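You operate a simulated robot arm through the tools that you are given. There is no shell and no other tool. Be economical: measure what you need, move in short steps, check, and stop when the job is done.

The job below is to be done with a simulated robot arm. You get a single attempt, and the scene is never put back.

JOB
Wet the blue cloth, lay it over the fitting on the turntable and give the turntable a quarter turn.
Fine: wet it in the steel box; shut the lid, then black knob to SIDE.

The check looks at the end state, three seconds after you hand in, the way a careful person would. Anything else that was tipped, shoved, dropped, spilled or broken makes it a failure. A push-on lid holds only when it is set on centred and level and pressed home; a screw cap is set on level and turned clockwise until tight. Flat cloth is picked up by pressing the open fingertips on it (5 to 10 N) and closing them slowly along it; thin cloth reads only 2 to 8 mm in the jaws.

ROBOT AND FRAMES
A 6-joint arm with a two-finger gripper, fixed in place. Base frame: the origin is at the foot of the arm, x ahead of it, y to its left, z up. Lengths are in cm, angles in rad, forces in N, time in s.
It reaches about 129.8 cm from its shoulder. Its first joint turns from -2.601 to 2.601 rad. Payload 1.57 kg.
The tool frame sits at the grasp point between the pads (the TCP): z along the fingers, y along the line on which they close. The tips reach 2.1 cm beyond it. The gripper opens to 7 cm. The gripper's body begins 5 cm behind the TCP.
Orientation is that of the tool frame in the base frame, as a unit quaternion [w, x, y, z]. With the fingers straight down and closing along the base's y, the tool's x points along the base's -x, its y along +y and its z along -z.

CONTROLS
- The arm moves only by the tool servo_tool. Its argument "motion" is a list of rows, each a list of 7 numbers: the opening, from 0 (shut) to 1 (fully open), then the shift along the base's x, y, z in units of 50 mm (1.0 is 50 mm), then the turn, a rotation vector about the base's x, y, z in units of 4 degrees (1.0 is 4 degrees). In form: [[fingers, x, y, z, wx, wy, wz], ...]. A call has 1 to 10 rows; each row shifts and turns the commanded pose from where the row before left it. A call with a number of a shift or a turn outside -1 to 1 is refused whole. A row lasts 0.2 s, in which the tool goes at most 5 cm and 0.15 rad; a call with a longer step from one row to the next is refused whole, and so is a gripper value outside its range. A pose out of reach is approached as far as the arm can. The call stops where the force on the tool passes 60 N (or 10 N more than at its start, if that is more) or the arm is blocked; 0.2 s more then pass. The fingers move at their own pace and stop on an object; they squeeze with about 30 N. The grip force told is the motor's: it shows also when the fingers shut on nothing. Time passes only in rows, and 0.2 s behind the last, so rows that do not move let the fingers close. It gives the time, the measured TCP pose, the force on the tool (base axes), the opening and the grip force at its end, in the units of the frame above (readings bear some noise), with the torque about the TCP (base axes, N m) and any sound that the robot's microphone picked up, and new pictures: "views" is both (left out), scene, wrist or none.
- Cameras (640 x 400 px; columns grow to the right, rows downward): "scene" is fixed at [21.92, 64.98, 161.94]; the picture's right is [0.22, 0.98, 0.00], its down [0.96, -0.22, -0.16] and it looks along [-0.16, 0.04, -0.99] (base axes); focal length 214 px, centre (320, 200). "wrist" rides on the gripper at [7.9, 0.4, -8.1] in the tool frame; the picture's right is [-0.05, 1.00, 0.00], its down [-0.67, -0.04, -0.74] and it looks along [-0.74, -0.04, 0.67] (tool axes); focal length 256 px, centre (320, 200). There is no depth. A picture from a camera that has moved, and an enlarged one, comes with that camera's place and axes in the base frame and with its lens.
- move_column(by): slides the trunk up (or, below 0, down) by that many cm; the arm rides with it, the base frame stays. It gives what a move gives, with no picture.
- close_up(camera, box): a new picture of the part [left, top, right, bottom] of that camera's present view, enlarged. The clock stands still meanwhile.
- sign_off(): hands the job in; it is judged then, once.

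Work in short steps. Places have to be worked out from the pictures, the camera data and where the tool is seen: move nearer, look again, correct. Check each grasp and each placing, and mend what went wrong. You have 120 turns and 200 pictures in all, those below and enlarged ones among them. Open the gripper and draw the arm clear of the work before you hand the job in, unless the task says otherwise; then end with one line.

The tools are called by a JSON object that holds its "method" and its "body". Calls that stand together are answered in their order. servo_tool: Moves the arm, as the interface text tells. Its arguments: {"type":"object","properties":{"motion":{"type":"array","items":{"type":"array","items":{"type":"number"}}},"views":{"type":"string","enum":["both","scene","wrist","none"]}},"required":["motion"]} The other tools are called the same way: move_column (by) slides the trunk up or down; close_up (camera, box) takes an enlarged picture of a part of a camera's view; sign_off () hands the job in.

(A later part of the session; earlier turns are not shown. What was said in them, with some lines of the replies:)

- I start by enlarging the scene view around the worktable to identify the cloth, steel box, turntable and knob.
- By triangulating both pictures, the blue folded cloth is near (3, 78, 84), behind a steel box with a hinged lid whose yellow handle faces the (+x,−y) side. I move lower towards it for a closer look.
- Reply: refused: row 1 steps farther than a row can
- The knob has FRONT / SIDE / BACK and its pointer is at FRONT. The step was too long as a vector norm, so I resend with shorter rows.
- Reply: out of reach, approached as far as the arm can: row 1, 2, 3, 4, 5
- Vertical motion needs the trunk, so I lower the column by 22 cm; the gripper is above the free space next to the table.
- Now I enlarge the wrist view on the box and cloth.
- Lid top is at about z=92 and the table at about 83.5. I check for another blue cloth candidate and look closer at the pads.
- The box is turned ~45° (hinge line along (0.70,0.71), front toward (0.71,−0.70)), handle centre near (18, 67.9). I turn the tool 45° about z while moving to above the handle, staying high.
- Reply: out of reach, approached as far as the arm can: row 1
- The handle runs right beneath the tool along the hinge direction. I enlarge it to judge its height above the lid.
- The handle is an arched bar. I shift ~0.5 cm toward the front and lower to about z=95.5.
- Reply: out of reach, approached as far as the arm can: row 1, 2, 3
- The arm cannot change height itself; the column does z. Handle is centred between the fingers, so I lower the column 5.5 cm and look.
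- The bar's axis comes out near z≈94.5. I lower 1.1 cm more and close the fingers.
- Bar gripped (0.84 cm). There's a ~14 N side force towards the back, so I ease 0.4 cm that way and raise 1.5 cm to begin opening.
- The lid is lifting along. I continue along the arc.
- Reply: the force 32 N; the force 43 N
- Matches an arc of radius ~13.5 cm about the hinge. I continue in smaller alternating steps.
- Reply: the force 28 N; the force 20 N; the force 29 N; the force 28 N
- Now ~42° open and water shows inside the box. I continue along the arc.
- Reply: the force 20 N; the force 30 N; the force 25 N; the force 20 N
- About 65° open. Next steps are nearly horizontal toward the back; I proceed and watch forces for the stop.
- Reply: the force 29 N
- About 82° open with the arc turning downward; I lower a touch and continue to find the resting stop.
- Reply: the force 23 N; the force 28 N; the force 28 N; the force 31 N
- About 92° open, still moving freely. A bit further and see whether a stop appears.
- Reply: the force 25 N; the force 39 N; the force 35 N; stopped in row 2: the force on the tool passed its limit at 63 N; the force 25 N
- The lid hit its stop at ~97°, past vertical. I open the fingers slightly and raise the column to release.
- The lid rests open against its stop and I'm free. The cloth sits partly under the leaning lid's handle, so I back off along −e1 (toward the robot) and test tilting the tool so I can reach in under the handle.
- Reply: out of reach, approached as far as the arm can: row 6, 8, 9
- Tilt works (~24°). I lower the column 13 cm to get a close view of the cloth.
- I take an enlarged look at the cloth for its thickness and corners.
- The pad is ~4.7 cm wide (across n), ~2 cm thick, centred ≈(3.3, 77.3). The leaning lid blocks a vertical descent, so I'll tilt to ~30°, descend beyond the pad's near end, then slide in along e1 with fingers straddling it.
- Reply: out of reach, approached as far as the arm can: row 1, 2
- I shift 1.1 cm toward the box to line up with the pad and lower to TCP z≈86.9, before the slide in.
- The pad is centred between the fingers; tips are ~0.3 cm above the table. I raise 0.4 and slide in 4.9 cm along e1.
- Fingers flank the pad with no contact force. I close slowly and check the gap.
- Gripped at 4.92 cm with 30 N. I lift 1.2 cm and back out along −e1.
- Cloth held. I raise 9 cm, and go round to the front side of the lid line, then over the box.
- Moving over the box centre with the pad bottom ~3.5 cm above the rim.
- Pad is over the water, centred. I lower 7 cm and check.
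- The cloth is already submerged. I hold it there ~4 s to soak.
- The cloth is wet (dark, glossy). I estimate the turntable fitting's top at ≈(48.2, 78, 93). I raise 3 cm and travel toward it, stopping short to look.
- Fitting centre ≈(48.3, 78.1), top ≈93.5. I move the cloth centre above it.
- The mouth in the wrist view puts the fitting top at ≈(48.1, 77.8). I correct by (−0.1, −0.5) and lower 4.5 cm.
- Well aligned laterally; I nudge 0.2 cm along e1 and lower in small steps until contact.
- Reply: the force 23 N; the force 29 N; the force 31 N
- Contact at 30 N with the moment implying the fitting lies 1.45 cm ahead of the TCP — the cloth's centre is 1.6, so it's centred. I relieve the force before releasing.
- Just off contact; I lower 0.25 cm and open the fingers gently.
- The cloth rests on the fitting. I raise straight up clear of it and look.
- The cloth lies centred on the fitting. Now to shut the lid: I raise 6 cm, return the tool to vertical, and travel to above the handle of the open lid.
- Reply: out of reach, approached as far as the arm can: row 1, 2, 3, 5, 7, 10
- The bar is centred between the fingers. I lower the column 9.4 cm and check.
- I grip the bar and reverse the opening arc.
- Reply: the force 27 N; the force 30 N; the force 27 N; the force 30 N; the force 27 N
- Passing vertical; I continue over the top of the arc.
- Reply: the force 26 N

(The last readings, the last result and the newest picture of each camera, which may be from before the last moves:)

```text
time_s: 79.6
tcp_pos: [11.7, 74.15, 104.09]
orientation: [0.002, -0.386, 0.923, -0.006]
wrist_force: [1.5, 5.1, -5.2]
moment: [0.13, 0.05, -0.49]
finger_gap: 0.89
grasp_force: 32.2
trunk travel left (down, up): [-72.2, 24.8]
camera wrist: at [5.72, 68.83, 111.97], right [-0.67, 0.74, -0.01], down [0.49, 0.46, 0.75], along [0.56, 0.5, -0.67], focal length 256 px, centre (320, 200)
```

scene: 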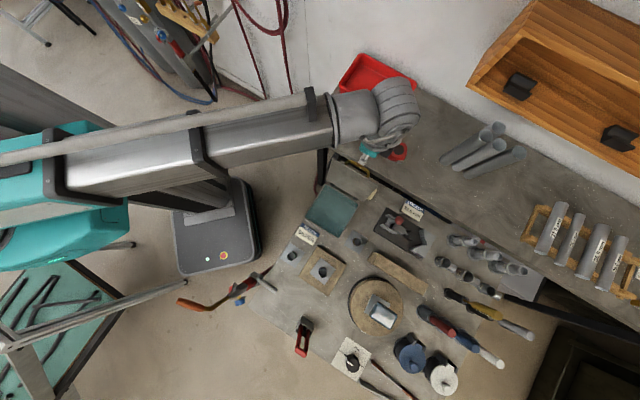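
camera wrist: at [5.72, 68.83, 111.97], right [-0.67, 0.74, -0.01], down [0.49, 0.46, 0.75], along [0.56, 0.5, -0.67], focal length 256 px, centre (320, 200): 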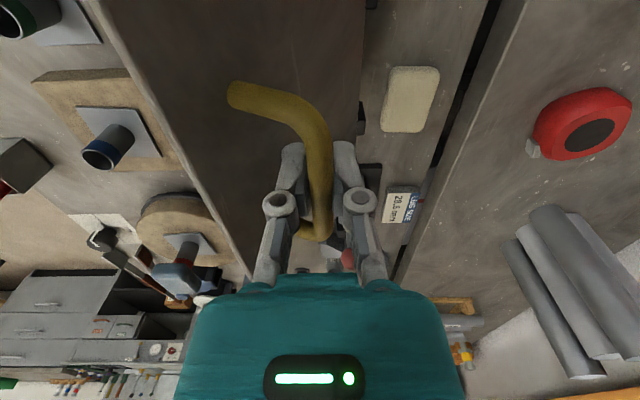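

Continuing down the arc.

{"method": "move_column", "body": {"by": -0.4}}

{"method": "servo_tool", "body": {"motion": [[0, 0.11, -0.1, 0, 0, 0, 0], [0, 0.11, -0.08, 0, 0, 0, 0]], "views": "none"}}

{"method": "move_column", "body": {"by": -0.6}}

{"method": "servo_tool", "body": {"motion": [[0, 0.1, -0.1, 0, 0, 0, 0], [0, 0.08, -0.08, 0, 0, 0, 0]], "views": "none"}}

{"method": "move_column", "body": {"by": -0.8}}

{"method": "servo_tool", "body": {"motion": [[0, 0.1, -0.1, 0, 0, 0, 0], [0, 0.08, -0.08, 0, 0, 0, 0]], "views": "none"}}

{"method": "move_column", "body": {"by": -0.9}}

{"method": "servo_tool", "body": {"motion": [[0, 0.1, -0.1, 0, 0, 0, 0], [0, 0.04, -0.04, 0, 0, 0, 0]], "views": "wrist"}}

```text
time_s: 80.1
tcp_pos: [11.7, 73.98, 103.89]
orientation: [0.003, -0.386, 0.922, -0.006]
wrist_force: [10.0, 2.3, 17.9]
moment: [0.06, -0.05, -0.55]
finger_gap: 1.0
grasp_force: 32.0
trunk travel left (down, up): [-71.8, 25.2]
```

```text
time_s: 80.7
tcp_pos: [12.55, 73.17, 103.59]
orientation: [0.001, -0.387, 0.922, -0.005]
wrist_force: [-10.3, -3.3, -17.8]
moment: [0.17, -0.22, -0.43]
finger_gap: 0.87
grasp_force: 32.3
trunk travel left (down, up): [-71.8, 25.2]
```

```text
time_s: 81.2
tcp_pos: [12.79, 72.97, 103.33]
orientation: [0.004, -0.386, 0.923, -0.006]
wrist_force: [2.7, -10.0, 18.9]
moment: [0.16, -0.08, -0.48]
finger_gap: 1.0
grasp_force: 31.5
trunk travel left (down, up): [-71.2, 25.8]
```

```text
time_s: 81.8
tcp_pos: [13.43, 72.4, 103.11]
orientation: [0.003, -0.386, 0.922, -0.006]
wrist_force: [-14.2, -5.1, -14.9]
moment: [0.11, -0.16, -0.42]
finger_gap: 0.82
grasp_force: 32.1
trunk travel left (down, up): [-71.2, 25.8]
```

```text
time_s: 82.4
tcp_pos: [13.75, 72.27, 102.49]
orientation: [0.004, -0.386, 0.922, -0.005]
wrist_force: [0.0, -8.8, 11.3]
moment: [0.03, -0.05, -0.52]
finger_gap: 1.12
grasp_force: 32.1
trunk travel left (down, up): [-70.4, 26.6]
```

```text
time_s: 83.0
tcp_pos: [14.28, 71.6, 102.15]
orientation: [0.002, -0.387, 0.922, -0.006]
wrist_force: [-18.8, 1.2, -25.1]
moment: [0.05, -0.26, -0.43]
finger_gap: 0.86
grasp_force: 32.5
trunk travel left (down, up): [-70.4, 26.6]
```

```text
time_s: 83.6
tcp_pos: [14.77, 71.18, 101.58]
orientation: [0.004, -0.386, 0.923, -0.006]
wrist_force: [6.0, -7.0, 10.2]
moment: [0.17, -0.03, -0.44]
finger_gap: 1.06
grasp_force: 32.3
trunk travel left (down, up): [-69.5, 27.5]
```

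```text
time_s: 84.2
tcp_pos: [14.99, 70.97, 101.34]
orientation: [0.003, -0.387, 0.922, -0.006]
wrist_force: [-11.7, 6.4, -18.0]
moment: [0.1, -0.22, -0.34]
finger_gap: 0.95
grasp_force: 32.1
trunk travel left (down, up): [-69.5, 27.5]
camera wrist: at [9.15, 65.53, 109.23], right [-0.67, 0.74, -0.01], down [0.49, 0.46, 0.75], along [0.56, 0.5, -0.67], focal length 256 px, centre (320, 200)
```

wrist: 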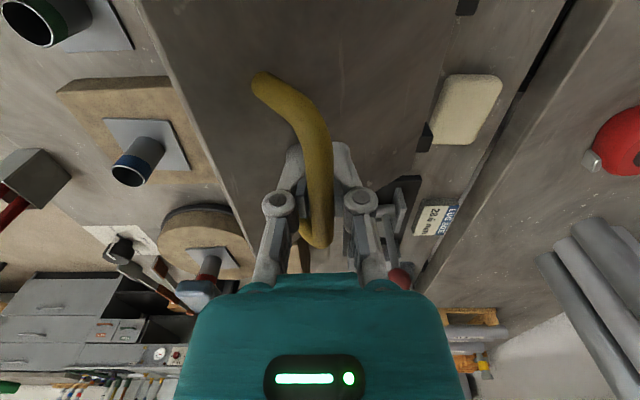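

About 38° left; continuing.

{"method": "move_column", "body": {"by": -0.9}}

{"method": "servo_tool", "body": {"motion": [[0, 0.08, -0.08, 0, 0, 0, 0], [0, 0.06, -0.06, 0, 0, 0, 0]], "views": "none"}}

{"method": "move_column", "body": {"by": -1.1}}

{"method": "servo_tool", "body": {"motion": [[0, 0.08, -0.08, 0, 0, 0, 0], [0, 0.07, -0.07, 0, 0, 0, 0]], "views": "none"}}

{"method": "move_column", "body": {"by": -1.2}}

{"method": "servo_tool", "body": {"motion": [[0, 0.06, -0.06, 0, 0, 0, 0], [0, 0.05, -0.05, 0, 0, 0, 0]], "views": "none"}}

{"method": "move_column", "body": {"by": -1.3}}

{"method": "servo_tool", "body": {"motion": [[0, 0.06, -0.06, 0, 0, 0, 0], [0, 0.04, -0.04, 0, 0, 0, 0]], "views": "wrist"}}

```text
time_s: 84.8
tcp_pos: [15.45, 70.53, 100.63]
orientation: [0.004, -0.384, 0.923, -0.005]
wrist_force: [11.1, -4.7, 11.3]
moment: [0.07, 0.08, -0.43]
finger_gap: 1.0
grasp_force: 31.6
trunk travel left (down, up): [-68.6, 28.4]
```

```text
time_s: 85.4
tcp_pos: [15.73, 70.37, 100.27]
orientation: [0.002, -0.386, 0.922, -0.006]
wrist_force: [-16.0, 10.2, -19.0]
moment: [0.39, -0.23, -0.29]
finger_gap: 0.97
grasp_force: 32.0
trunk travel left (down, up): [-68.6, 28.4]
```

```text
time_s: 86.0
tcp_pos: [16.18, 69.81, 99.53]
orientation: [0.004, -0.385, 0.923, -0.007]
wrist_force: [10.5, -6.5, 8.5]
moment: [-0.32, 0.51, -0.24]
finger_gap: 0.95
grasp_force: 32.0
trunk travel left (down, up): [-67.5, 29.5]
```

```text
time_s: 86.6
tcp_pos: [16.52, 69.47, 99.22]
orientation: [0.003, -0.387, 0.922, -0.005]
wrist_force: [-24.2, 8.1, -18.8]
moment: [0.32, -0.33, -0.27]
finger_gap: 0.94
grasp_force: 32.0
trunk travel left (down, up): [-67.5, 29.5]
```

```text
time_s: 87.2
tcp_pos: [16.93, 69.08, 98.26]
orientation: [0.003, -0.385, 0.923, -0.007]
wrist_force: [0.0, -9.7, 3.5]
moment: [-0.08, 0.14, -0.27]
finger_gap: 0.95
grasp_force: 31.9
trunk travel left (down, up): [-66.3, 30.7]
```

```text
time_s: 87.8
tcp_pos: [17.0, 68.96, 98.11]
orientation: [0.003, -0.387, 0.922, -0.005]
wrist_force: [-21.8, 5.9, -12.0]
moment: [0.34, -0.31, -0.28]
finger_gap: 0.89
grasp_force: 31.9
trunk travel left (down, up): [-66.3, 30.7]
```

```text
time_s: 88.4
tcp_pos: [17.52, 68.56, 97.07]
orientation: [0.004, -0.385, 0.923, -0.006]
wrist_force: [7.6, -10.0, 12.6]
moment: [0.7, 0.76, -0.27]
finger_gap: 0.99
grasp_force: 32.2
trunk travel left (down, up): [-65.0, 32.0]
```

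```text
time_s: 89.0
tcp_pos: [17.6, 68.47, 96.87]
orientation: [0.002, -0.386, 0.922, -0.004]
wrist_force: [-13.8, 6.8, -0.9]
moment: [0.88, 0.2, -0.32]
finger_gap: 0.92
grasp_force: 31.7
trunk travel left (down, up): [-65.0, 32.0]
camera wrist: at [11.67, 63.03, 104.83], right [-0.68, 0.74, -0.01], down [0.49, 0.46, 0.75], along [0.56, 0.5, -0.67], focal length 256 px, centre (320, 200)
```

wrist: 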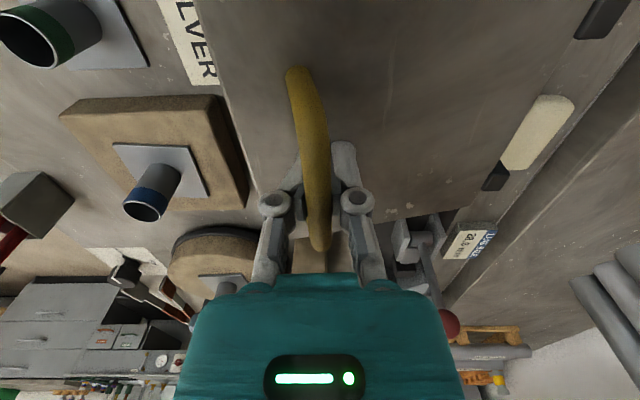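

Nearly closed (~10°). I continue lowering the last couple of centimetres.

{"method": "move_column", "body": {"by": -1.0}}

{"method": "servo_tool", "body": {"motion": [[0, 0.05, -0.05, 0, 0, 0, 0]], "views": "none"}}

{"method": "move_column", "body": {"by": -0.8}}

{"method": "servo_tool", "body": {"motion": [[0, 0.03, -0.03, 0, 0, 0, 0]]}}

```text
time_s: 89.5
tcp_pos: [18.0, 68.21, 96.01]
orientation: [0.004, -0.386, 0.923, -0.007]
wrist_force: [3.2, -8.5, 2.7]
moment: [-0.16, 0.42, -0.18]
finger_gap: 0.96
grasp_force: 32.0
trunk travel left (down, up): [-64.0, 33.0]
```

```text
time_s: 90.0
tcp_pos: [17.88, 68.17, 95.85]
orientation: [0.003, -0.386, 0.922, -0.005]
wrist_force: [-6.9, -1.1, -2.2]
moment: [0.03, 0.1, -0.29]
finger_gap: 0.97
grasp_force: 32.6
trunk travel left (down, up): [-64.0, 33.0]
```

```text
time_s: 90.5
tcp_pos: [18.27, 67.98, 95.2]
orientation: [0.004, -0.386, 0.923, -0.007]
wrist_force: [5.2, -10.4, 4.3]
moment: [0.07, 0.41, -0.2]
finger_gap: 0.87
grasp_force: 32.3
trunk travel left (down, up): [-63.2, 33.8]
```

```text
time_s: 90.9
tcp_pos: [18.2, 67.79, 95.16]
orientation: [0.003, -0.386, 0.923, -0.005]
wrist_force: [-1.9, -8.8, 2.0]
moment: [0.32, 0.02, -0.29]
finger_gap: 0.89
grasp_force: 31.8
trunk travel left (down, up): [-63.2, 33.8]
camera wrist: at [12.25, 62.46, 103.11], right [-0.67, 0.74, -0.01], down [0.49, 0.45, 0.75], along [0.56, 0.5, -0.67], focal length 256 px, centre (320, 200)
```

scene: 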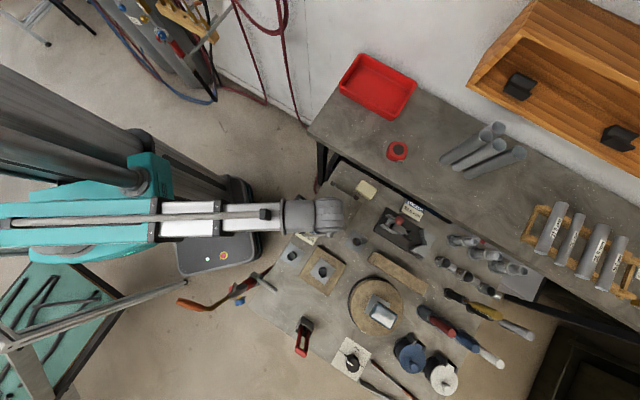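
wrist: 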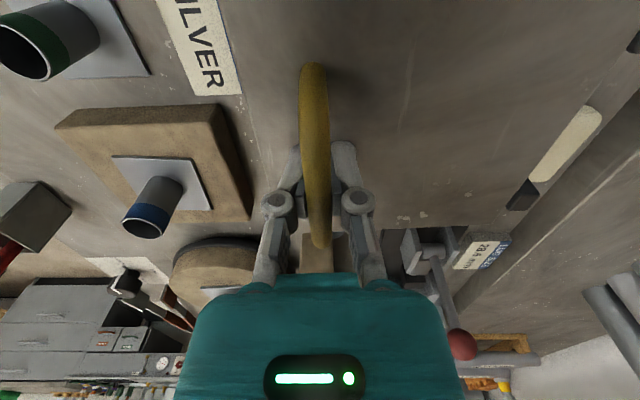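

I lower 0.7 more to seat it; force should rise when shut.

{"method": "move_column", "body": {"by": -0.6}}

{"method": "servo_tool", "body": {"motion": [[0, 0, 0, 0, 0, 0, 0]], "views": "none"}}

{"method": "move_column", "body": {"by": -0.4}}

{"method": "servo_tool", "body": {"motion": [[0.4, 0, 0, 0, 0, 0, 0], [0.5, 0, 0, 0, 0, 0, 0], [0.5, 0, 0, 0, 0, 0, 0]], "views": "wrist"}}

```text
time_s: 91.5
tcp_pos: [18.32, 67.74, 94.75]
orientation: [0.004, -0.386, 0.922, -0.006]
wrist_force: [5.6, -3.0, 31.3]
moment: [0.13, 0.92, -0.09]
finger_gap: 0.9
grasp_force: 32.0
trunk travel left (down, up): [-62.6, 34.4]
```

```text
time_s: 91.9
tcp_pos: [18.32, 67.81, 94.62]
orientation: [0.005, -0.386, 0.922, -0.003]
wrist_force: [8.2, -1.2, 38.0]
moment: [0.18, 0.97, -0.14]
finger_gap: 0.89
grasp_force: 32.1
trunk travel left (down, up): [-62.6, 34.4]
```

```text
time_s: 92.2
tcp_pos: [18.26, 67.7, 94.62]
orientation: [0.006, -0.386, 0.923, -0.004]
wrist_force: [3.6, -1.8, 48.3]
moment: [0.64, 0.66, -0.06]
finger_gap: 0.9
grasp_force: 31.9
trunk travel left (down, up): [-62.6, 34.4]
stopped: the force on the tool passed its limit at 70 N (the readings are from after the stop); the commanded pose is now the measured one
```

```text
time_s: 93.0
tcp_pos: [18.25, 68.0, 94.36]
orientation: [0.005, -0.385, 0.923, -0.005]
wrist_force: [-0.4, -1.2, 4.8]
moment: [-0.03, 0.02, 0.02]
finger_gap: 3.73
grasp_force: 0.0
trunk travel left (down, up): [-62.6, 34.4]
camera wrist: at [12.33, 62.59, 102.37], right [-0.67, 0.74, -0.01], down [0.48, 0.45, 0.75], along [0.56, 0.5, -0.66], focal length 256 px, centre (320, 200)
```

wrist: 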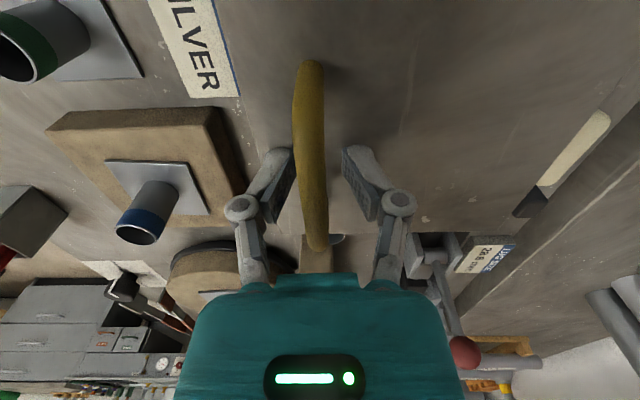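

The lid is shut (firm contact, released). I raise 14 cm and travel to the knob, estimated axis ≈(62.7, 66.6).

{"method": "move_column", "body": {"by": 14}}

{"method": "servo_tool", "body": {"motion": [[0.9, 0.85, -0.05, 0, 0, 0, 0], [0.9, 0.85, -0.05, 0, 0, 0, 0], [0.9, 0.85, -0.05, 0, 0, 0, 0], [0.9, 0.85, -0.05, 0, 0, 0, 0], [0.9, 0.85, -0.05, 0, 0, 0, 0], [0.9, 0.85, -0.05, 0, 0, 0, 0], [0.9, 0.85, -0.05, 0, 0, 0, 0], [0.9, 0.85, -0.05, 0, 0, 0, 0], [0.9, 0.85, -0.05, 0, 0, 0, 0], [0.9, 0, 0, 0, 0, 0, 0]]}}

{"method": "close_up", "body": {"camera": "scene", "box": [280, 160, 400, 250]}}

```text
time_s: 94.7
tcp_pos: [18.16, 68.07, 108.4]
orientation: [0.005, -0.386, 0.923, -0.005]
wrist_force: [0.4, 0.1, 0.1]
moment: [0.0, 0.02, -0.01]
finger_gap: 3.48
grasp_force: 0.1
trunk travel left (down, up): [-76.6, 20.4]
```

```text
time_s: 96.9
tcp_pos: [56.5, 65.57, 108.35]
orientation: [0.004, -0.386, 0.923, -0.005]
wrist_force: [0.0, 0.3, 0.4]
moment: [-0.02, 0.0, -0.01]
finger_gap: 6.28
grasp_force: 0.1
trunk travel left (down, up): [-76.6, 20.4]
camera wrist: at [50.58, 60.23, 116.35], right [-0.67, 0.74, -0.01], down [0.48, 0.45, 0.75], along [0.56, 0.5, -0.66], focal length 256 px, centre (320, 200)
```

scene: 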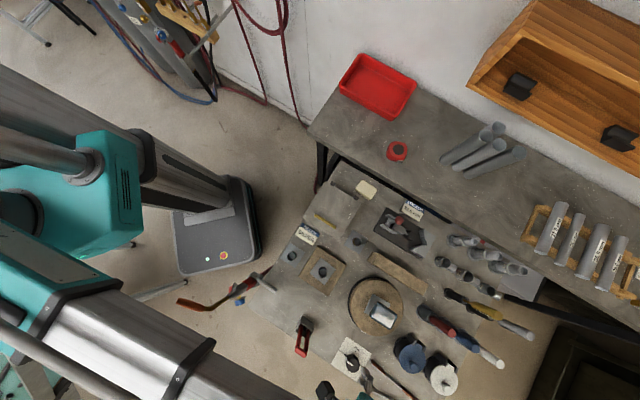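
wrist: 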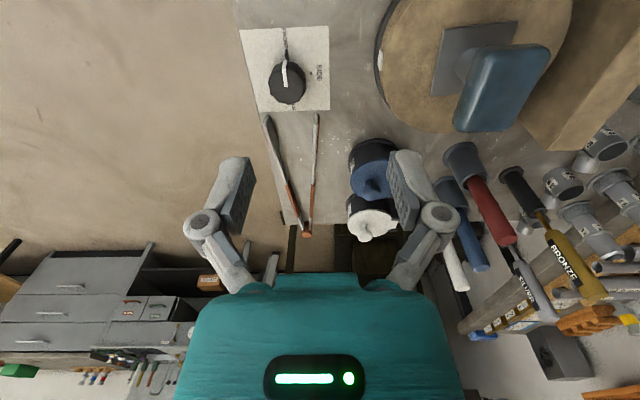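

```text
4.44 times, centred on (340, 205) of scene
camera zoom: at [21.92, 64.98, 161.94], right [0.22, 0.98, 0.0], down [0.96, -0.22, -0.16], along [-0.16, 0.04, -0.99], focal length 953 px, centre (231, 178)
```

zoom: 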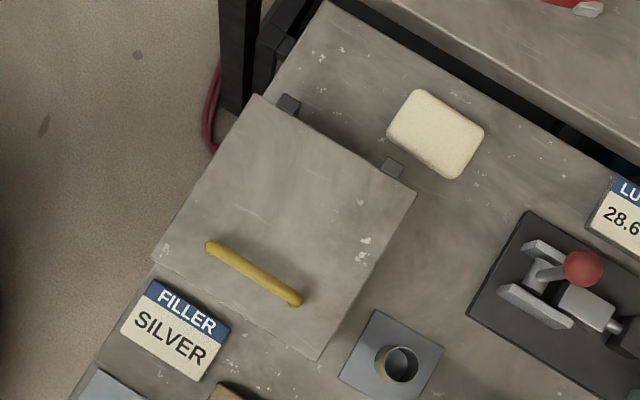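

The lid is fully shut. I enlarge the knob in the wrist view to refine it.

{"method": "close_up", "body": {"camera": "wrist", "box": [220, 10, 360, 130]}}

{"method": "close_up", "body": {"camera": "scene", "box": [320, 320, 400, 380]}}

```text
3.33 times, centred on (290, 70) of wrist
camera zoom: at [50.58, 60.23, 116.35], right [-0.67, 0.74, -0.01], down [0.48, 0.45, 0.75], along [0.56, 0.5, -0.66], focal length 853 px, centre (420, 633)
```

zoom: 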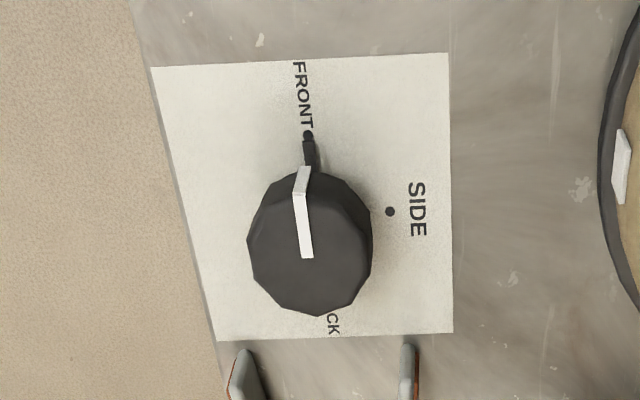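

```text
6.67 times, centred on (360, 350) of scene
camera zoom: at [21.92, 64.98, 161.94], right [0.22, 0.98, 0.0], down [0.96, -0.22, -0.16], along [-0.16, 0.04, -0.99], focal length 1430 px, centre (53, -800)
```

zoom: 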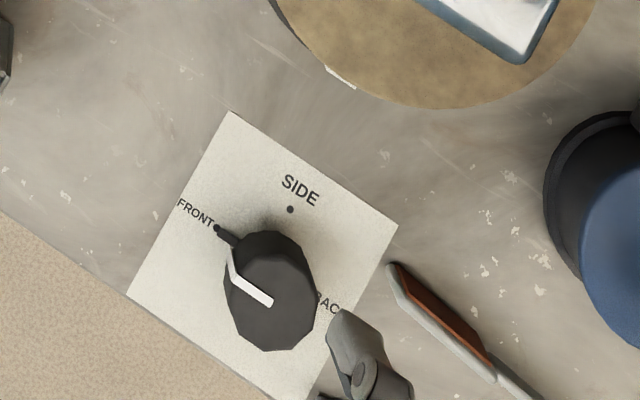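

Knob: ~4.1 cm diameter, axis ≈(62.6, 66.1), top ≈88.5. I move above it and lower to check alignment.

{"method": "servo_tool", "body": {"motion": [[0.9, 0.61, 0.05, 0, 0, 0, 0], [0.9, 0.61, 0.05, 0, 0, 0, 0], [0.9, 0, 0, 0, 0, 0, 0]], "views": "none"}}

{"method": "move_column", "body": {"by": -13}}

{"method": "servo_tool", "body": {"motion": [[0.9, 0, 0, 0, 0, 0, 0]]}}

```text
time_s: 97.7
tcp_pos: [62.53, 66.28, 108.31]
orientation: [0.003, -0.385, 0.923, -0.005]
wrist_force: [-0.7, 0.4, 1.4]
moment: [0.0, 0.0, -0.03]
finger_gap: 6.31
grasp_force: 0.0
trunk travel left (down, up): [-76.6, 20.4]
```

```text
time_s: 99.3
tcp_pos: [62.64, 66.13, 95.35]
orientation: [0.004, -0.386, 0.923, -0.004]
wrist_force: [0.0, 0.5, 0.0]
moment: [0.02, 0.02, -0.02]
finger_gap: 6.32
grasp_force: 0.1
trunk travel left (down, up): [-63.6, 33.4]
```

```text
time_s: 99.7
tcp_pos: [62.56, 66.15, 95.36]
orientation: [0.004, -0.385, 0.923, -0.005]
wrist_force: [-0.1, 0.1, -0.5]
moment: [-0.01, -0.02, -0.02]
finger_gap: 6.29
grasp_force: 0.0
trunk travel left (down, up): [-63.6, 33.4]
camera wrist: at [56.65, 60.79, 103.35], right [-0.67, 0.74, -0.01], down [0.48, 0.45, 0.75], along [0.56, 0.5, -0.66], focal length 256 px, centre (320, 200)
```

scene: 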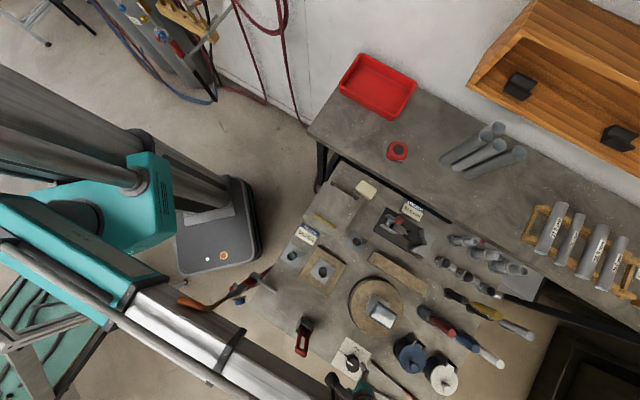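
wrist: 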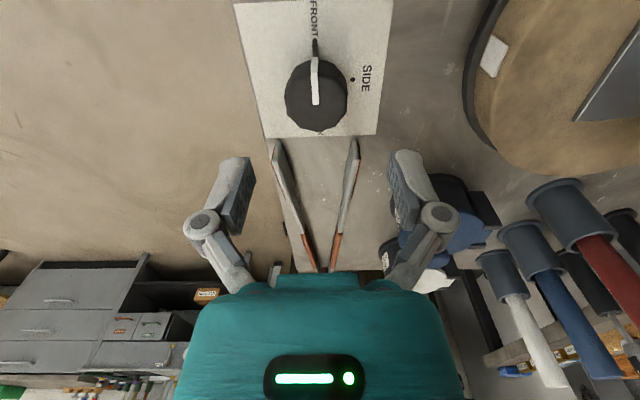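

The arm appears to pass near the orange torch handle; I check that before lowering.

{"method": "close_up", "body": {"camera": "scene", "box": [120, 230, 400, 400]}}

```text
2.29 times, centred on (260, 315) of scene
camera zoom: at [21.92, 64.98, 161.94], right [0.22, 0.98, 0.0], down [0.96, -0.22, -0.16], along [-0.16, 0.04, -0.99], focal length 490 px, centre (457, -63)
```

zoom: 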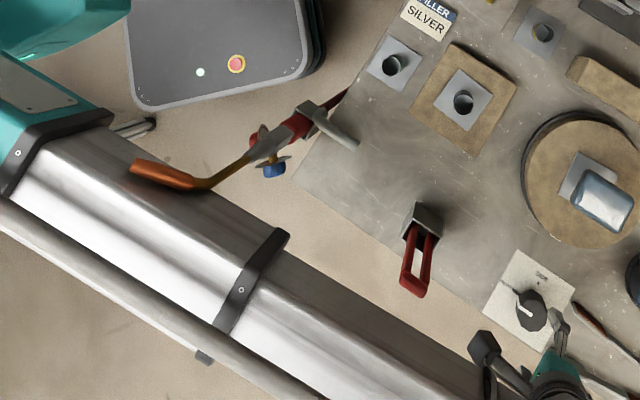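

The torch stands upright beside the boom (it's horizontally clear; boom is on the far side), so vertical moves are fine but I must avoid shifting toward −n at this height. I shift 0.3 cm +n to centre on the knob and lower 7 cm.

{"method": "servo_tool", "body": {"motion": [[0.9, 0.04, -0.04, 0, 0, 0, 0], [0.9, 0, 0, 0, 0, 0, 0]], "views": "none"}}

{"method": "move_column", "body": {"by": -6}}

{"method": "servo_tool", "body": {"motion": [[0.9, 0, 0, 0, 0, 0, 0]]}}

{"method": "close_up", "body": {"camera": "scene", "box": [120, 230, 400, 400]}}

```text
time_s: 100.3
tcp_pos: [62.84, 65.94, 95.42]
orientation: [0.004, -0.386, 0.923, -0.005]
wrist_force: [-0.3, -0.9, -0.1]
moment: [0.02, 0.01, 0.01]
finger_gap: 6.29
grasp_force: 0.1
trunk travel left (down, up): [-63.6, 33.4]
```

```text
time_s: 101.3
tcp_pos: [62.66, 65.84, 89.42]
orientation: [0.004, -0.386, 0.922, -0.005]
wrist_force: [0.1, -0.7, -0.1]
moment: [-0.04, 0.0, 0.02]
finger_gap: 6.3
grasp_force: 0.1
trunk travel left (down, up): [-57.6, 39.4]
```

```text
time_s: 101.7
tcp_pos: [62.78, 65.99, 89.32]
orientation: [0.004, -0.385, 0.923, -0.004]
wrist_force: [-1.1, -0.1, 0.8]
moment: [-0.04, -0.06, -0.01]
finger_gap: 6.27
grasp_force: 0.0
trunk travel left (down, up): [-57.6, 39.4]
camera wrist: at [56.85, 60.55, 97.35], right [-0.67, 0.74, -0.01], down [0.48, 0.45, 0.75], along [0.56, 0.5, -0.66], focal length 256 px, centre (320, 200)
```

scene: 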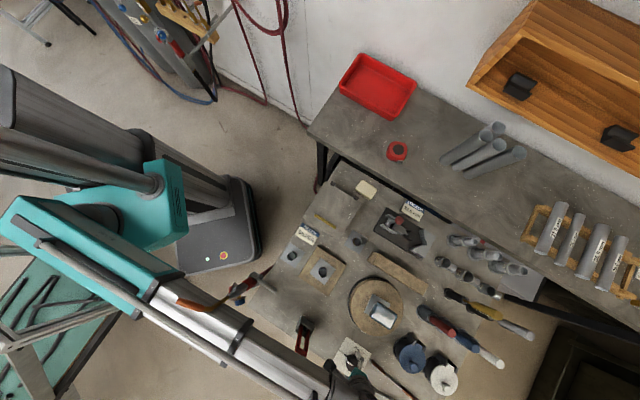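
wrist: 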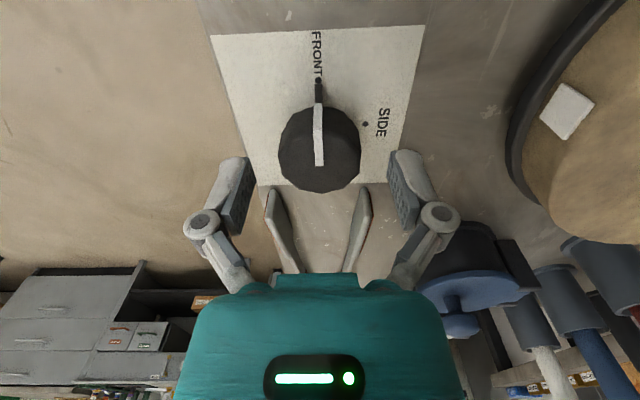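

```text
2.29 times, centred on (260, 315) of scene
camera zoom: at [21.92, 64.98, 161.94], right [0.22, 0.98, 0.0], down [0.96, -0.22, -0.16], along [-0.16, 0.04, -0.99], focal length 490 px, centre (457, -63)
```

zoom: 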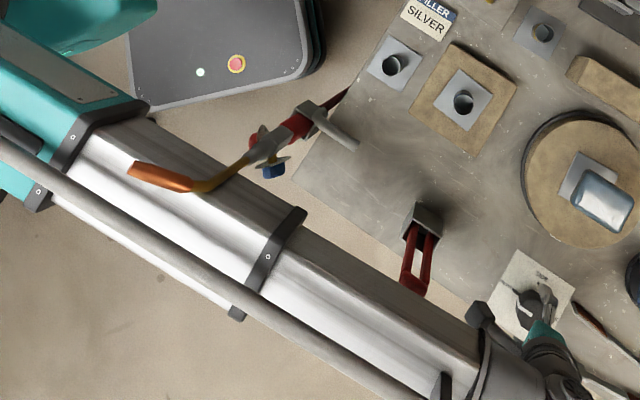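

The knob is centred, top ≈88.2. The boom is near the upright clamp by the table edge, so I lower only 0.8 cm more (tips ~1.8 cm down the knob), then close.

{"method": "move_column", "body": {"by": -0.8}}

{"method": "servo_tool", "body": {"motion": [[0.6, 0, 0, 0, 0, 0, 0], [0.4, 0, 0, 0, 0, 0, 0], [0.3, 0, 0, 0, 0, 0, 0], [0.3, 0, 0, 0, 0, 0, 0]], "views": "wrist"}}

{"method": "close_up", "body": {"camera": "scene", "box": [240, 280, 400, 400]}}

```text
time_s: 102.2
tcp_pos: [62.75, 65.95, 88.64]
orientation: [0.004, -0.387, 0.922, -0.006]
wrist_force: [0.6, -0.1, -0.4]
moment: [0.0, -0.02, 0.03]
finger_gap: 6.29
grasp_force: 0.1
trunk travel left (down, up): [-56.8, 40.2]
```

```text
time_s: 103.2
tcp_pos: [62.83, 65.9, 88.51]
orientation: [0.004, -0.386, 0.922, -0.004]
wrist_force: [2.0, -1.1, 2.2]
moment: [-0.18, -0.06, -0.02]
finger_gap: 4.0
grasp_force: 31.7
trunk travel left (down, up): [-56.8, 40.2]
camera wrist: at [56.87, 60.52, 96.56], right [-0.67, 0.74, -0.01], down [0.48, 0.45, 0.75], along [0.56, 0.5, -0.66], focal length 256 px, centre (320, 200)
```

wrist: 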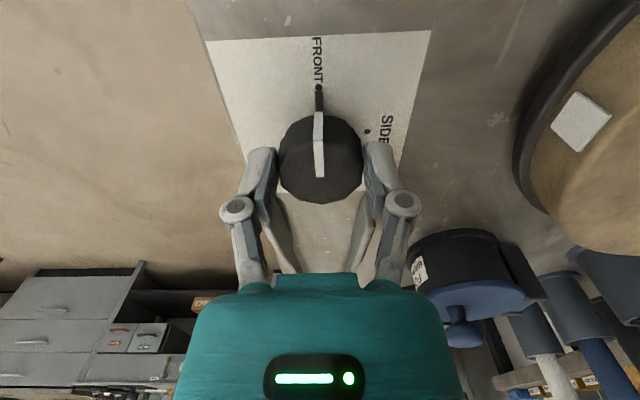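

```text
3.33 times, centred on (320, 340) of scene
camera zoom: at [21.92, 64.98, 161.94], right [0.22, 0.98, 0.0], down [0.96, -0.22, -0.16], along [-0.16, 0.04, -0.99], focal length 715 px, centre (320, -267)
```

zoom: 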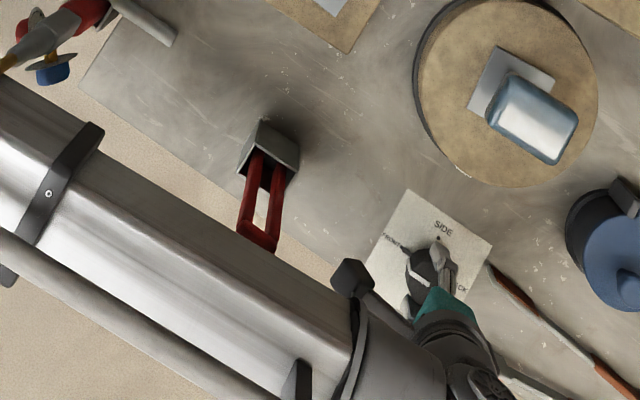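

Knob gripped at 4.0 cm. I turn clockwise by 40° first and check.

{"method": "servo_tool", "body": {"motion": [[0.3, 0, 0, 0, 0, 0, -1], [0.3, 0, 0, 0, 0, 0, -1], [0.3, 0, 0, 0, 0, 0, -1], [0.3, 0, 0, 0, 0, 0, -1], [0.3, 0, 0, 0, 0, 0, -1], [0.3, 0, 0, 0, 0, 0, -1], [0.3, 0, 0, 0, 0, 0, -1], [0.3, 0, 0, 0, 0, 0, -1], [0.3, 0, 0, 0, 0, 0, -1], [0.3, 0, 0, 0, 0, 0, -1]]}}

{"method": "close_up", "body": {"camera": "scene", "box": [240, 250, 440, 400]}}

```text
time_s: 105.4
tcp_pos: [62.76, 66.16, 88.6]
orientation: [0.002, -0.047, 0.999, -0.004]
wrist_force: [0.1, 29.3, 16.2]
moment: [0.57, 0.29, 0.2]
finger_gap: 4.02
grasp_force: 32.5
trunk travel left (down, up): [-56.8, 40.2]
camera wrist: at [54.72, 65.87, 96.55], right [-0.04, 1.0, -0.01], down [0.66, 0.03, 0.75], along [0.75, 0.02, -0.66], focal length 256 px, centre (320, 200)
```

scene: 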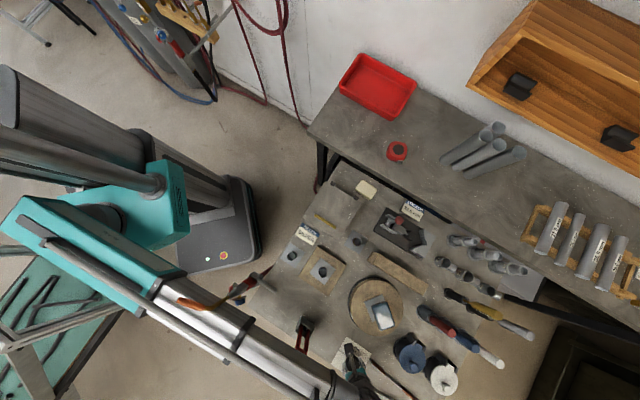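
wrist: 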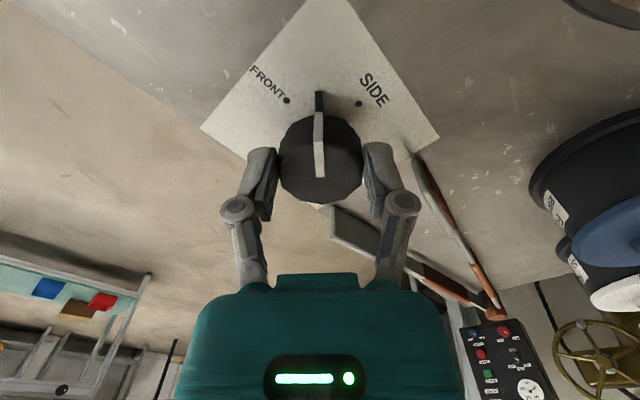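

```text
2.67 times, centred on (340, 325) of scene
camera zoom: at [21.92, 64.98, 161.94], right [0.22, 0.98, 0.0], down [0.96, -0.22, -0.16], along [-0.16, 0.04, -0.99], focal length 572 px, centre (267, -133)
```

zoom: 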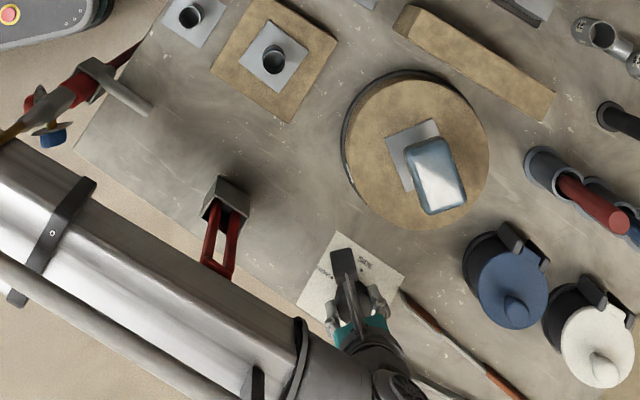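

Turning the knob rotates the turntable with it, cloth riding along. The 29 N side force suggests the knob axis is ~0.4 cm farther along e1; I correct that and turn another 40°.

{"method": "servo_tool", "body": {"motion": [[0.3, 0.05, 0.05, 0, 0, 0, 0], [0.3, 0, 0, 0, 0, 0, -1], [0.3, 0, 0, 0, 0, 0, -1], [0.3, 0, 0, 0, 0, 0, -1], [0.3, 0, 0, 0, 0, 0, -1], [0.3, 0, 0, 0, 0, 0, -1], [0.3, 0, 0, 0, 0, 0, -1], [0.3, 0, 0, 0, 0, 0, -1], [0.3, 0, 0, 0, 0, 0, -1], [0.3, 0, 0, 0, 0, 0, -1]]}}

{"method": "close_up", "body": {"camera": "wrist", "box": [200, 0, 440, 220]}}

```text
time_s: 107.6
tcp_pos: [62.85, 66.42, 88.68]
orientation: [0.0, 0.265, 0.964, -0.005]
wrist_force: [-18.7, 14.4, 0.3]
moment: [0.14, 0.28, 0.07]
finger_gap: 4.03
grasp_force: 32.1
trunk travel left (down, up): [-56.8, 40.2]
camera wrist: at [56.36, 70.81, 96.59], right [0.56, 0.83, -0.01], down [0.56, -0.36, 0.75], along [0.62, -0.42, -0.66], focal length 256 px, centre (320, 200)
```

scene: 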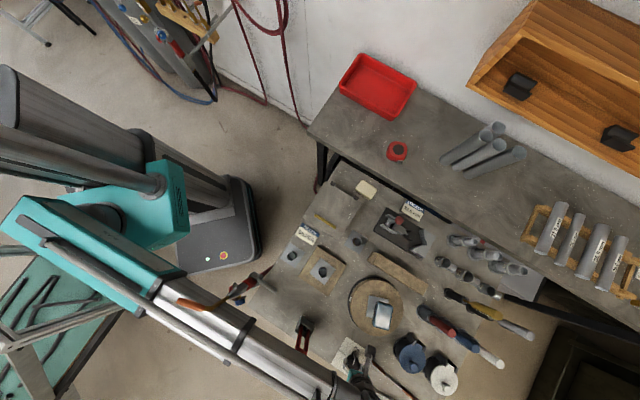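
wrist: 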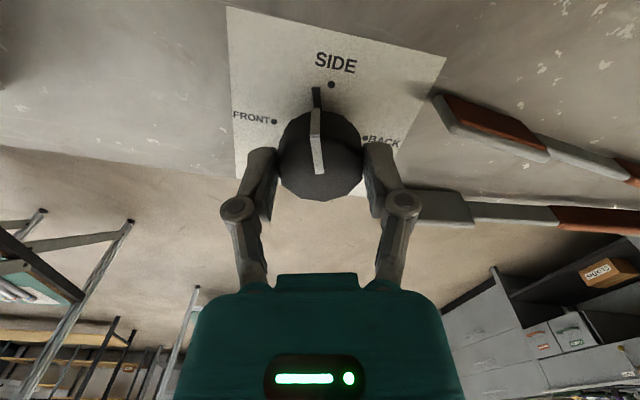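

```text
1.82 times, centred on (320, 110) of wrist
camera zoom: at [56.36, 70.81, 96.59], right [0.56, 0.83, -0.01], down [0.56, -0.36, 0.75], along [0.62, -0.42, -0.66], focal length 465 px, centre (320, 364)
```

zoom: 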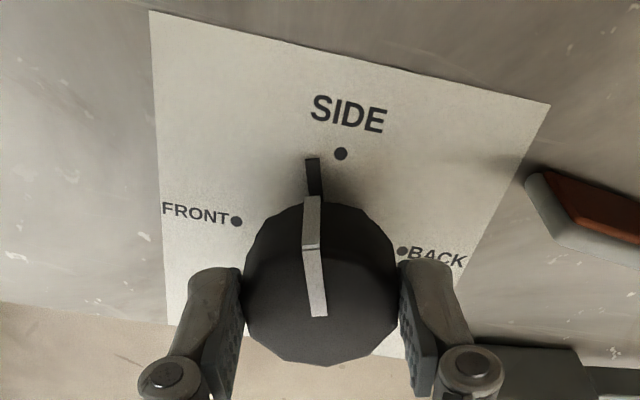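

76° done; pointer is ~14° short of the SIDE dot. I relieve the side force and turn the final 14°.

{"method": "servo_tool", "body": {"motion": [[0.3, -0.03, 0.04, 0, 0, 0, 0], [0.3, 0, 0, 0, 0, 0, -1], [0.3, 0, 0, 0, 0, 0, -1], [0.3, 0, 0, 0, 0, 0, -1], [0.3, 0, 0, 0, 0, 0, -0.5], [0.3, 0, 0, 0, 0, 0, 0]], "views": "wrist"}}

{"method": "close_up", "body": {"camera": "wrist", "box": [200, 0, 440, 220]}}

```text
time_s: 109.0
tcp_pos: [62.83, 66.37, 88.53]
orientation: [0.001, 0.38, 0.925, -0.005]
wrist_force: [8.7, 16.5, 15.9]
moment: [-0.24, -0.69, 0.0]
finger_gap: 4.03
grasp_force: 31.6
trunk travel left (down, up): [-56.8, 40.2]
camera wrist: at [57.67, 72.33, 96.57], right [0.74, 0.67, -0.01], down [0.45, -0.49, 0.75], along [0.5, -0.56, -0.66], focal length 256 px, centre (320, 200)
```

wrist: 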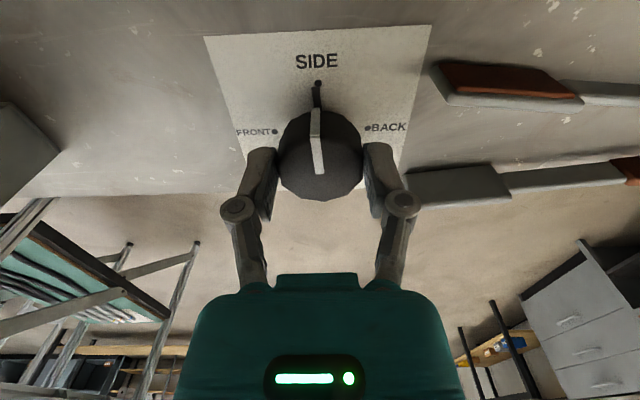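

```text
1.82 times, centred on (320, 110) of wrist
camera zoom: at [57.67, 72.33, 96.57], right [0.74, 0.67, -0.01], down [0.45, -0.49, 0.75], along [0.5, -0.56, -0.66], focal length 465 px, centre (320, 364)
```

zoom: 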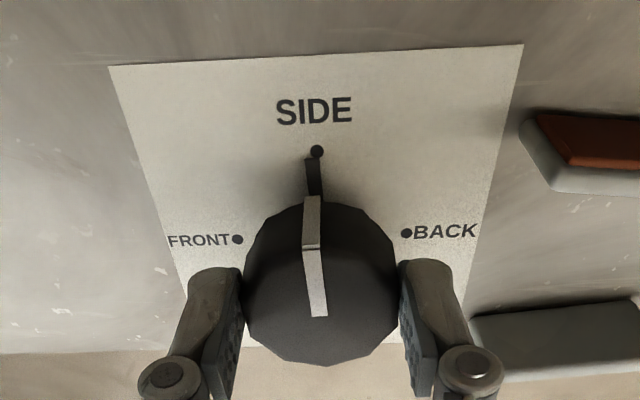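

The pointer is a few degrees short of the dot (slight slip). I turn 3.5° more.

{"method": "servo_tool", "body": {"motion": [[0.3, 0, 0, 0, 0, 0, -0.5], [0.3, 0, 0, 0, 0, 0, -0.45], [0.3, 0, 0, 0, 0, 0, 0]], "views": "none"}}

{"method": "close_up", "body": {"camera": "wrist", "box": [240, 50, 400, 210]}}

```text
time_s: 109.8
tcp_pos: [63.11, 66.46, 88.63]
orientation: [0.0, 0.411, 0.912, -0.004]
wrist_force: [12.4, 21.0, 21.4]
moment: [0.02, -0.69, 0.02]
finger_gap: 4.05
grasp_force: 32.2
trunk travel left (down, up): [-56.8, 40.2]
```

```text
2.50 times, centred on (320, 130) of wrist
camera zoom: at [58.09, 72.66, 96.58], right [0.78, 0.62, -0.01], down [0.42, -0.52, 0.75], along [0.46, -0.59, -0.66], focal length 640 px, centre (320, 375)
```

zoom: 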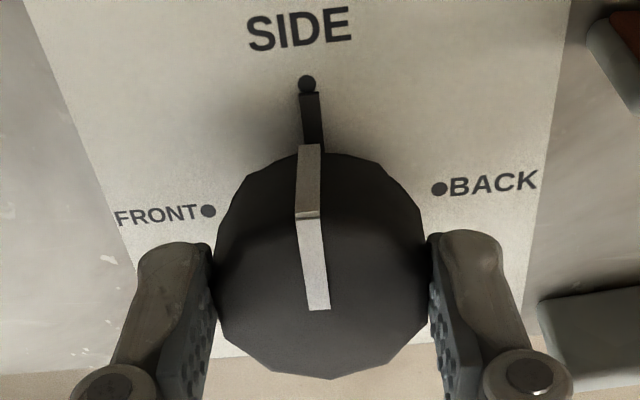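

The pointer now meets the SIDE dot. I relieve the side force, open slightly, and raise straight up.

{"method": "servo_tool", "body": {"motion": [[0.3, 0.04, 0.04, 0, 0, 0, 0], [0.66, 0, 0, 0, 0, 0, 0], [0.68, 0, 0, 0, 0, 0, 0], [0.68, 0, 0, 0, 0, 0, 0]], "views": "wrist"}}

{"method": "close_up", "body": {"camera": "wrist", "box": [240, 50, 400, 210]}}

```text
time_s: 110.8
tcp_pos: [63.12, 66.36, 88.75]
orientation: [-0.001, 0.41, 0.912, -0.007]
wrist_force: [0.2, 0.8, -0.1]
moment: [-0.02, 0.01, -0.02]
finger_gap: 4.73
grasp_force: 0.0
trunk travel left (down, up): [-56.8, 40.2]
camera wrist: at [58.27, 72.73, 96.55], right [0.78, 0.62, -0.01], down [0.42, -0.51, 0.75], along [0.46, -0.59, -0.66], focal length 256 px, centre (320, 200)
```

wrist: 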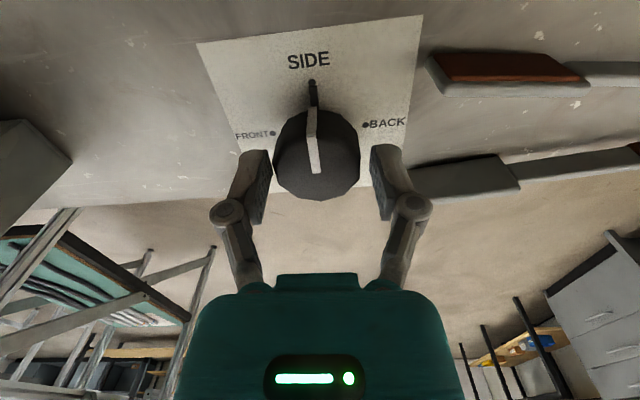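

```text
2.50 times, centred on (320, 130) of wrist
camera zoom: at [58.27, 72.73, 96.55], right [0.78, 0.62, -0.01], down [0.42, -0.51, 0.75], along [0.46, -0.59, -0.66], focal length 640 px, centre (320, 375)
```

zoom: 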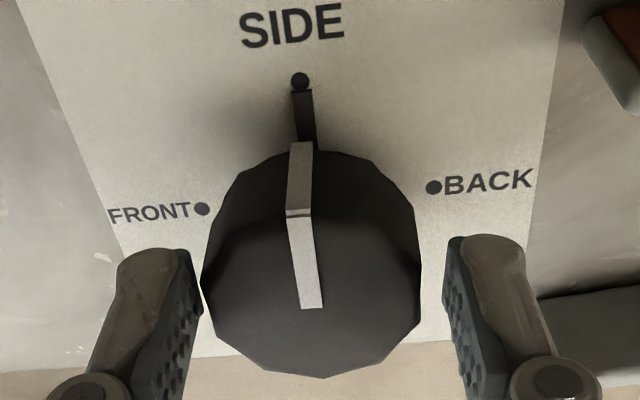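

The knob stays at SIDE. I raise the column 22 cm straight up and take a look at everything.

{"method": "move_column", "body": {"by": 22}}

{"method": "servo_tool", "body": {"motion": [[0.9, 0, 0, 0, 0, 0, 0]]}}

{"method": "close_up", "body": {"camera": "scene", "box": [160, 220, 400, 400]}}

{"method": "close_up", "body": {"camera": "scene", "box": [320, 260, 430, 380]}}

```text
time_s: 113.2
tcp_pos: [63.21, 66.47, 110.72]
orientation: [-0.001, 0.41, 0.912, -0.007]
wrist_force: [-0.8, 0.4, -0.5]
moment: [-0.01, -0.01, -0.02]
finger_gap: 4.76
grasp_force: 0.0
trunk travel left (down, up): [-78.8, 18.2]
```

```text
time_s: 113.6
tcp_pos: [63.07, 66.54, 110.58]
orientation: [-0.001, 0.41, 0.912, -0.006]
wrist_force: [1.2, 0.3, 0.8]
moment: [0.01, 0.02, -0.03]
finger_gap: 6.29
grasp_force: 0.0
trunk travel left (down, up): [-78.8, 18.2]
camera wrist: at [58.24, 72.78, 118.55], right [0.78, 0.62, -0.01], down [0.42, -0.51, 0.75], along [0.46, -0.59, -0.66], focal length 256 px, centre (320, 200)
```

scene: 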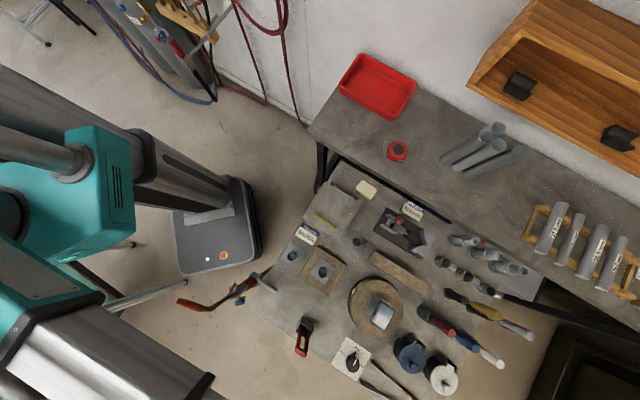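
wrist: 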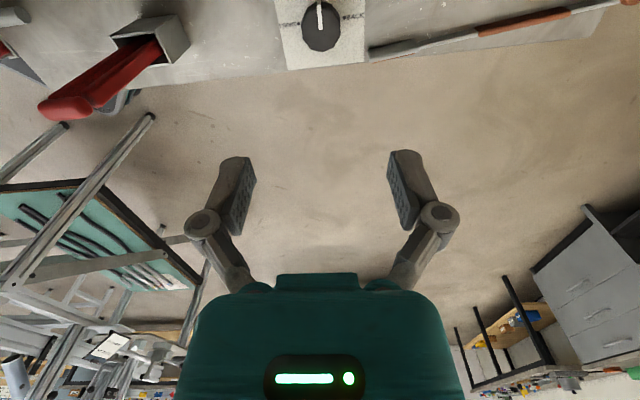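

```text
2.22 times, centred on (280, 310) of scene
camera zoom: at [21.92, 64.98, 161.94], right [0.22, 0.98, 0.0], down [0.96, -0.22, -0.16], along [-0.16, 0.04, -0.99], focal length 477 px, centre (409, -44)
```

zoom: 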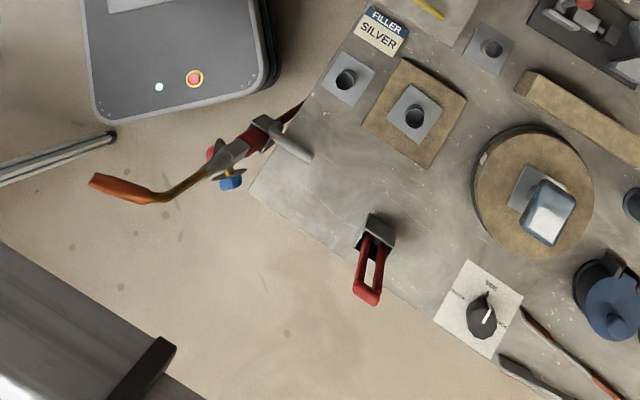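

```text
3.33 times, centred on (375, 320) of scene
camera zoom: at [21.92, 64.98, 161.94], right [0.22, 0.98, 0.0], down [0.96, -0.22, -0.16], along [-0.16, 0.04, -0.99], focal length 715 px, centre (137, -200)
```

zoom: 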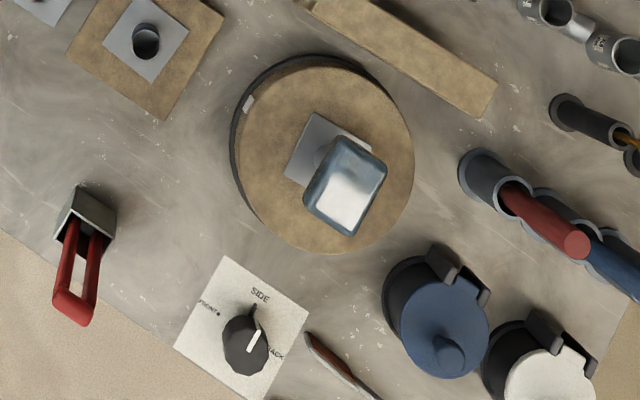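

Lid shut, cloth on the fitting, turntable index mark moved a quarter turn, knob pointing to SIDE, torch and clamp undisturbed. I raise a bit more to be well clear and then hand in.

{"method": "move_column", "body": {"by": 8}}

{"method": "sign_off", "body": {}}

```text
time_s: 114.7
tcp_pos: [63.1, 66.63, 118.63]
orientation: [-0.001, 0.41, 0.912, -0.007]
wrist_force: [-0.2, 0.2, -0.1]
moment: [-0.02, -0.01, 0.03]
finger_gap: 6.28
grasp_force: 0.1
trunk travel left (down, up): [-86.8, 10.2]
```

```text
The job is handed in.
```

The blue cloth was wetted in the steel box and lies over the fitting, the lid is shut, and the turntable has had its quarter turn with the black knob at SIDE; the job is handed in.
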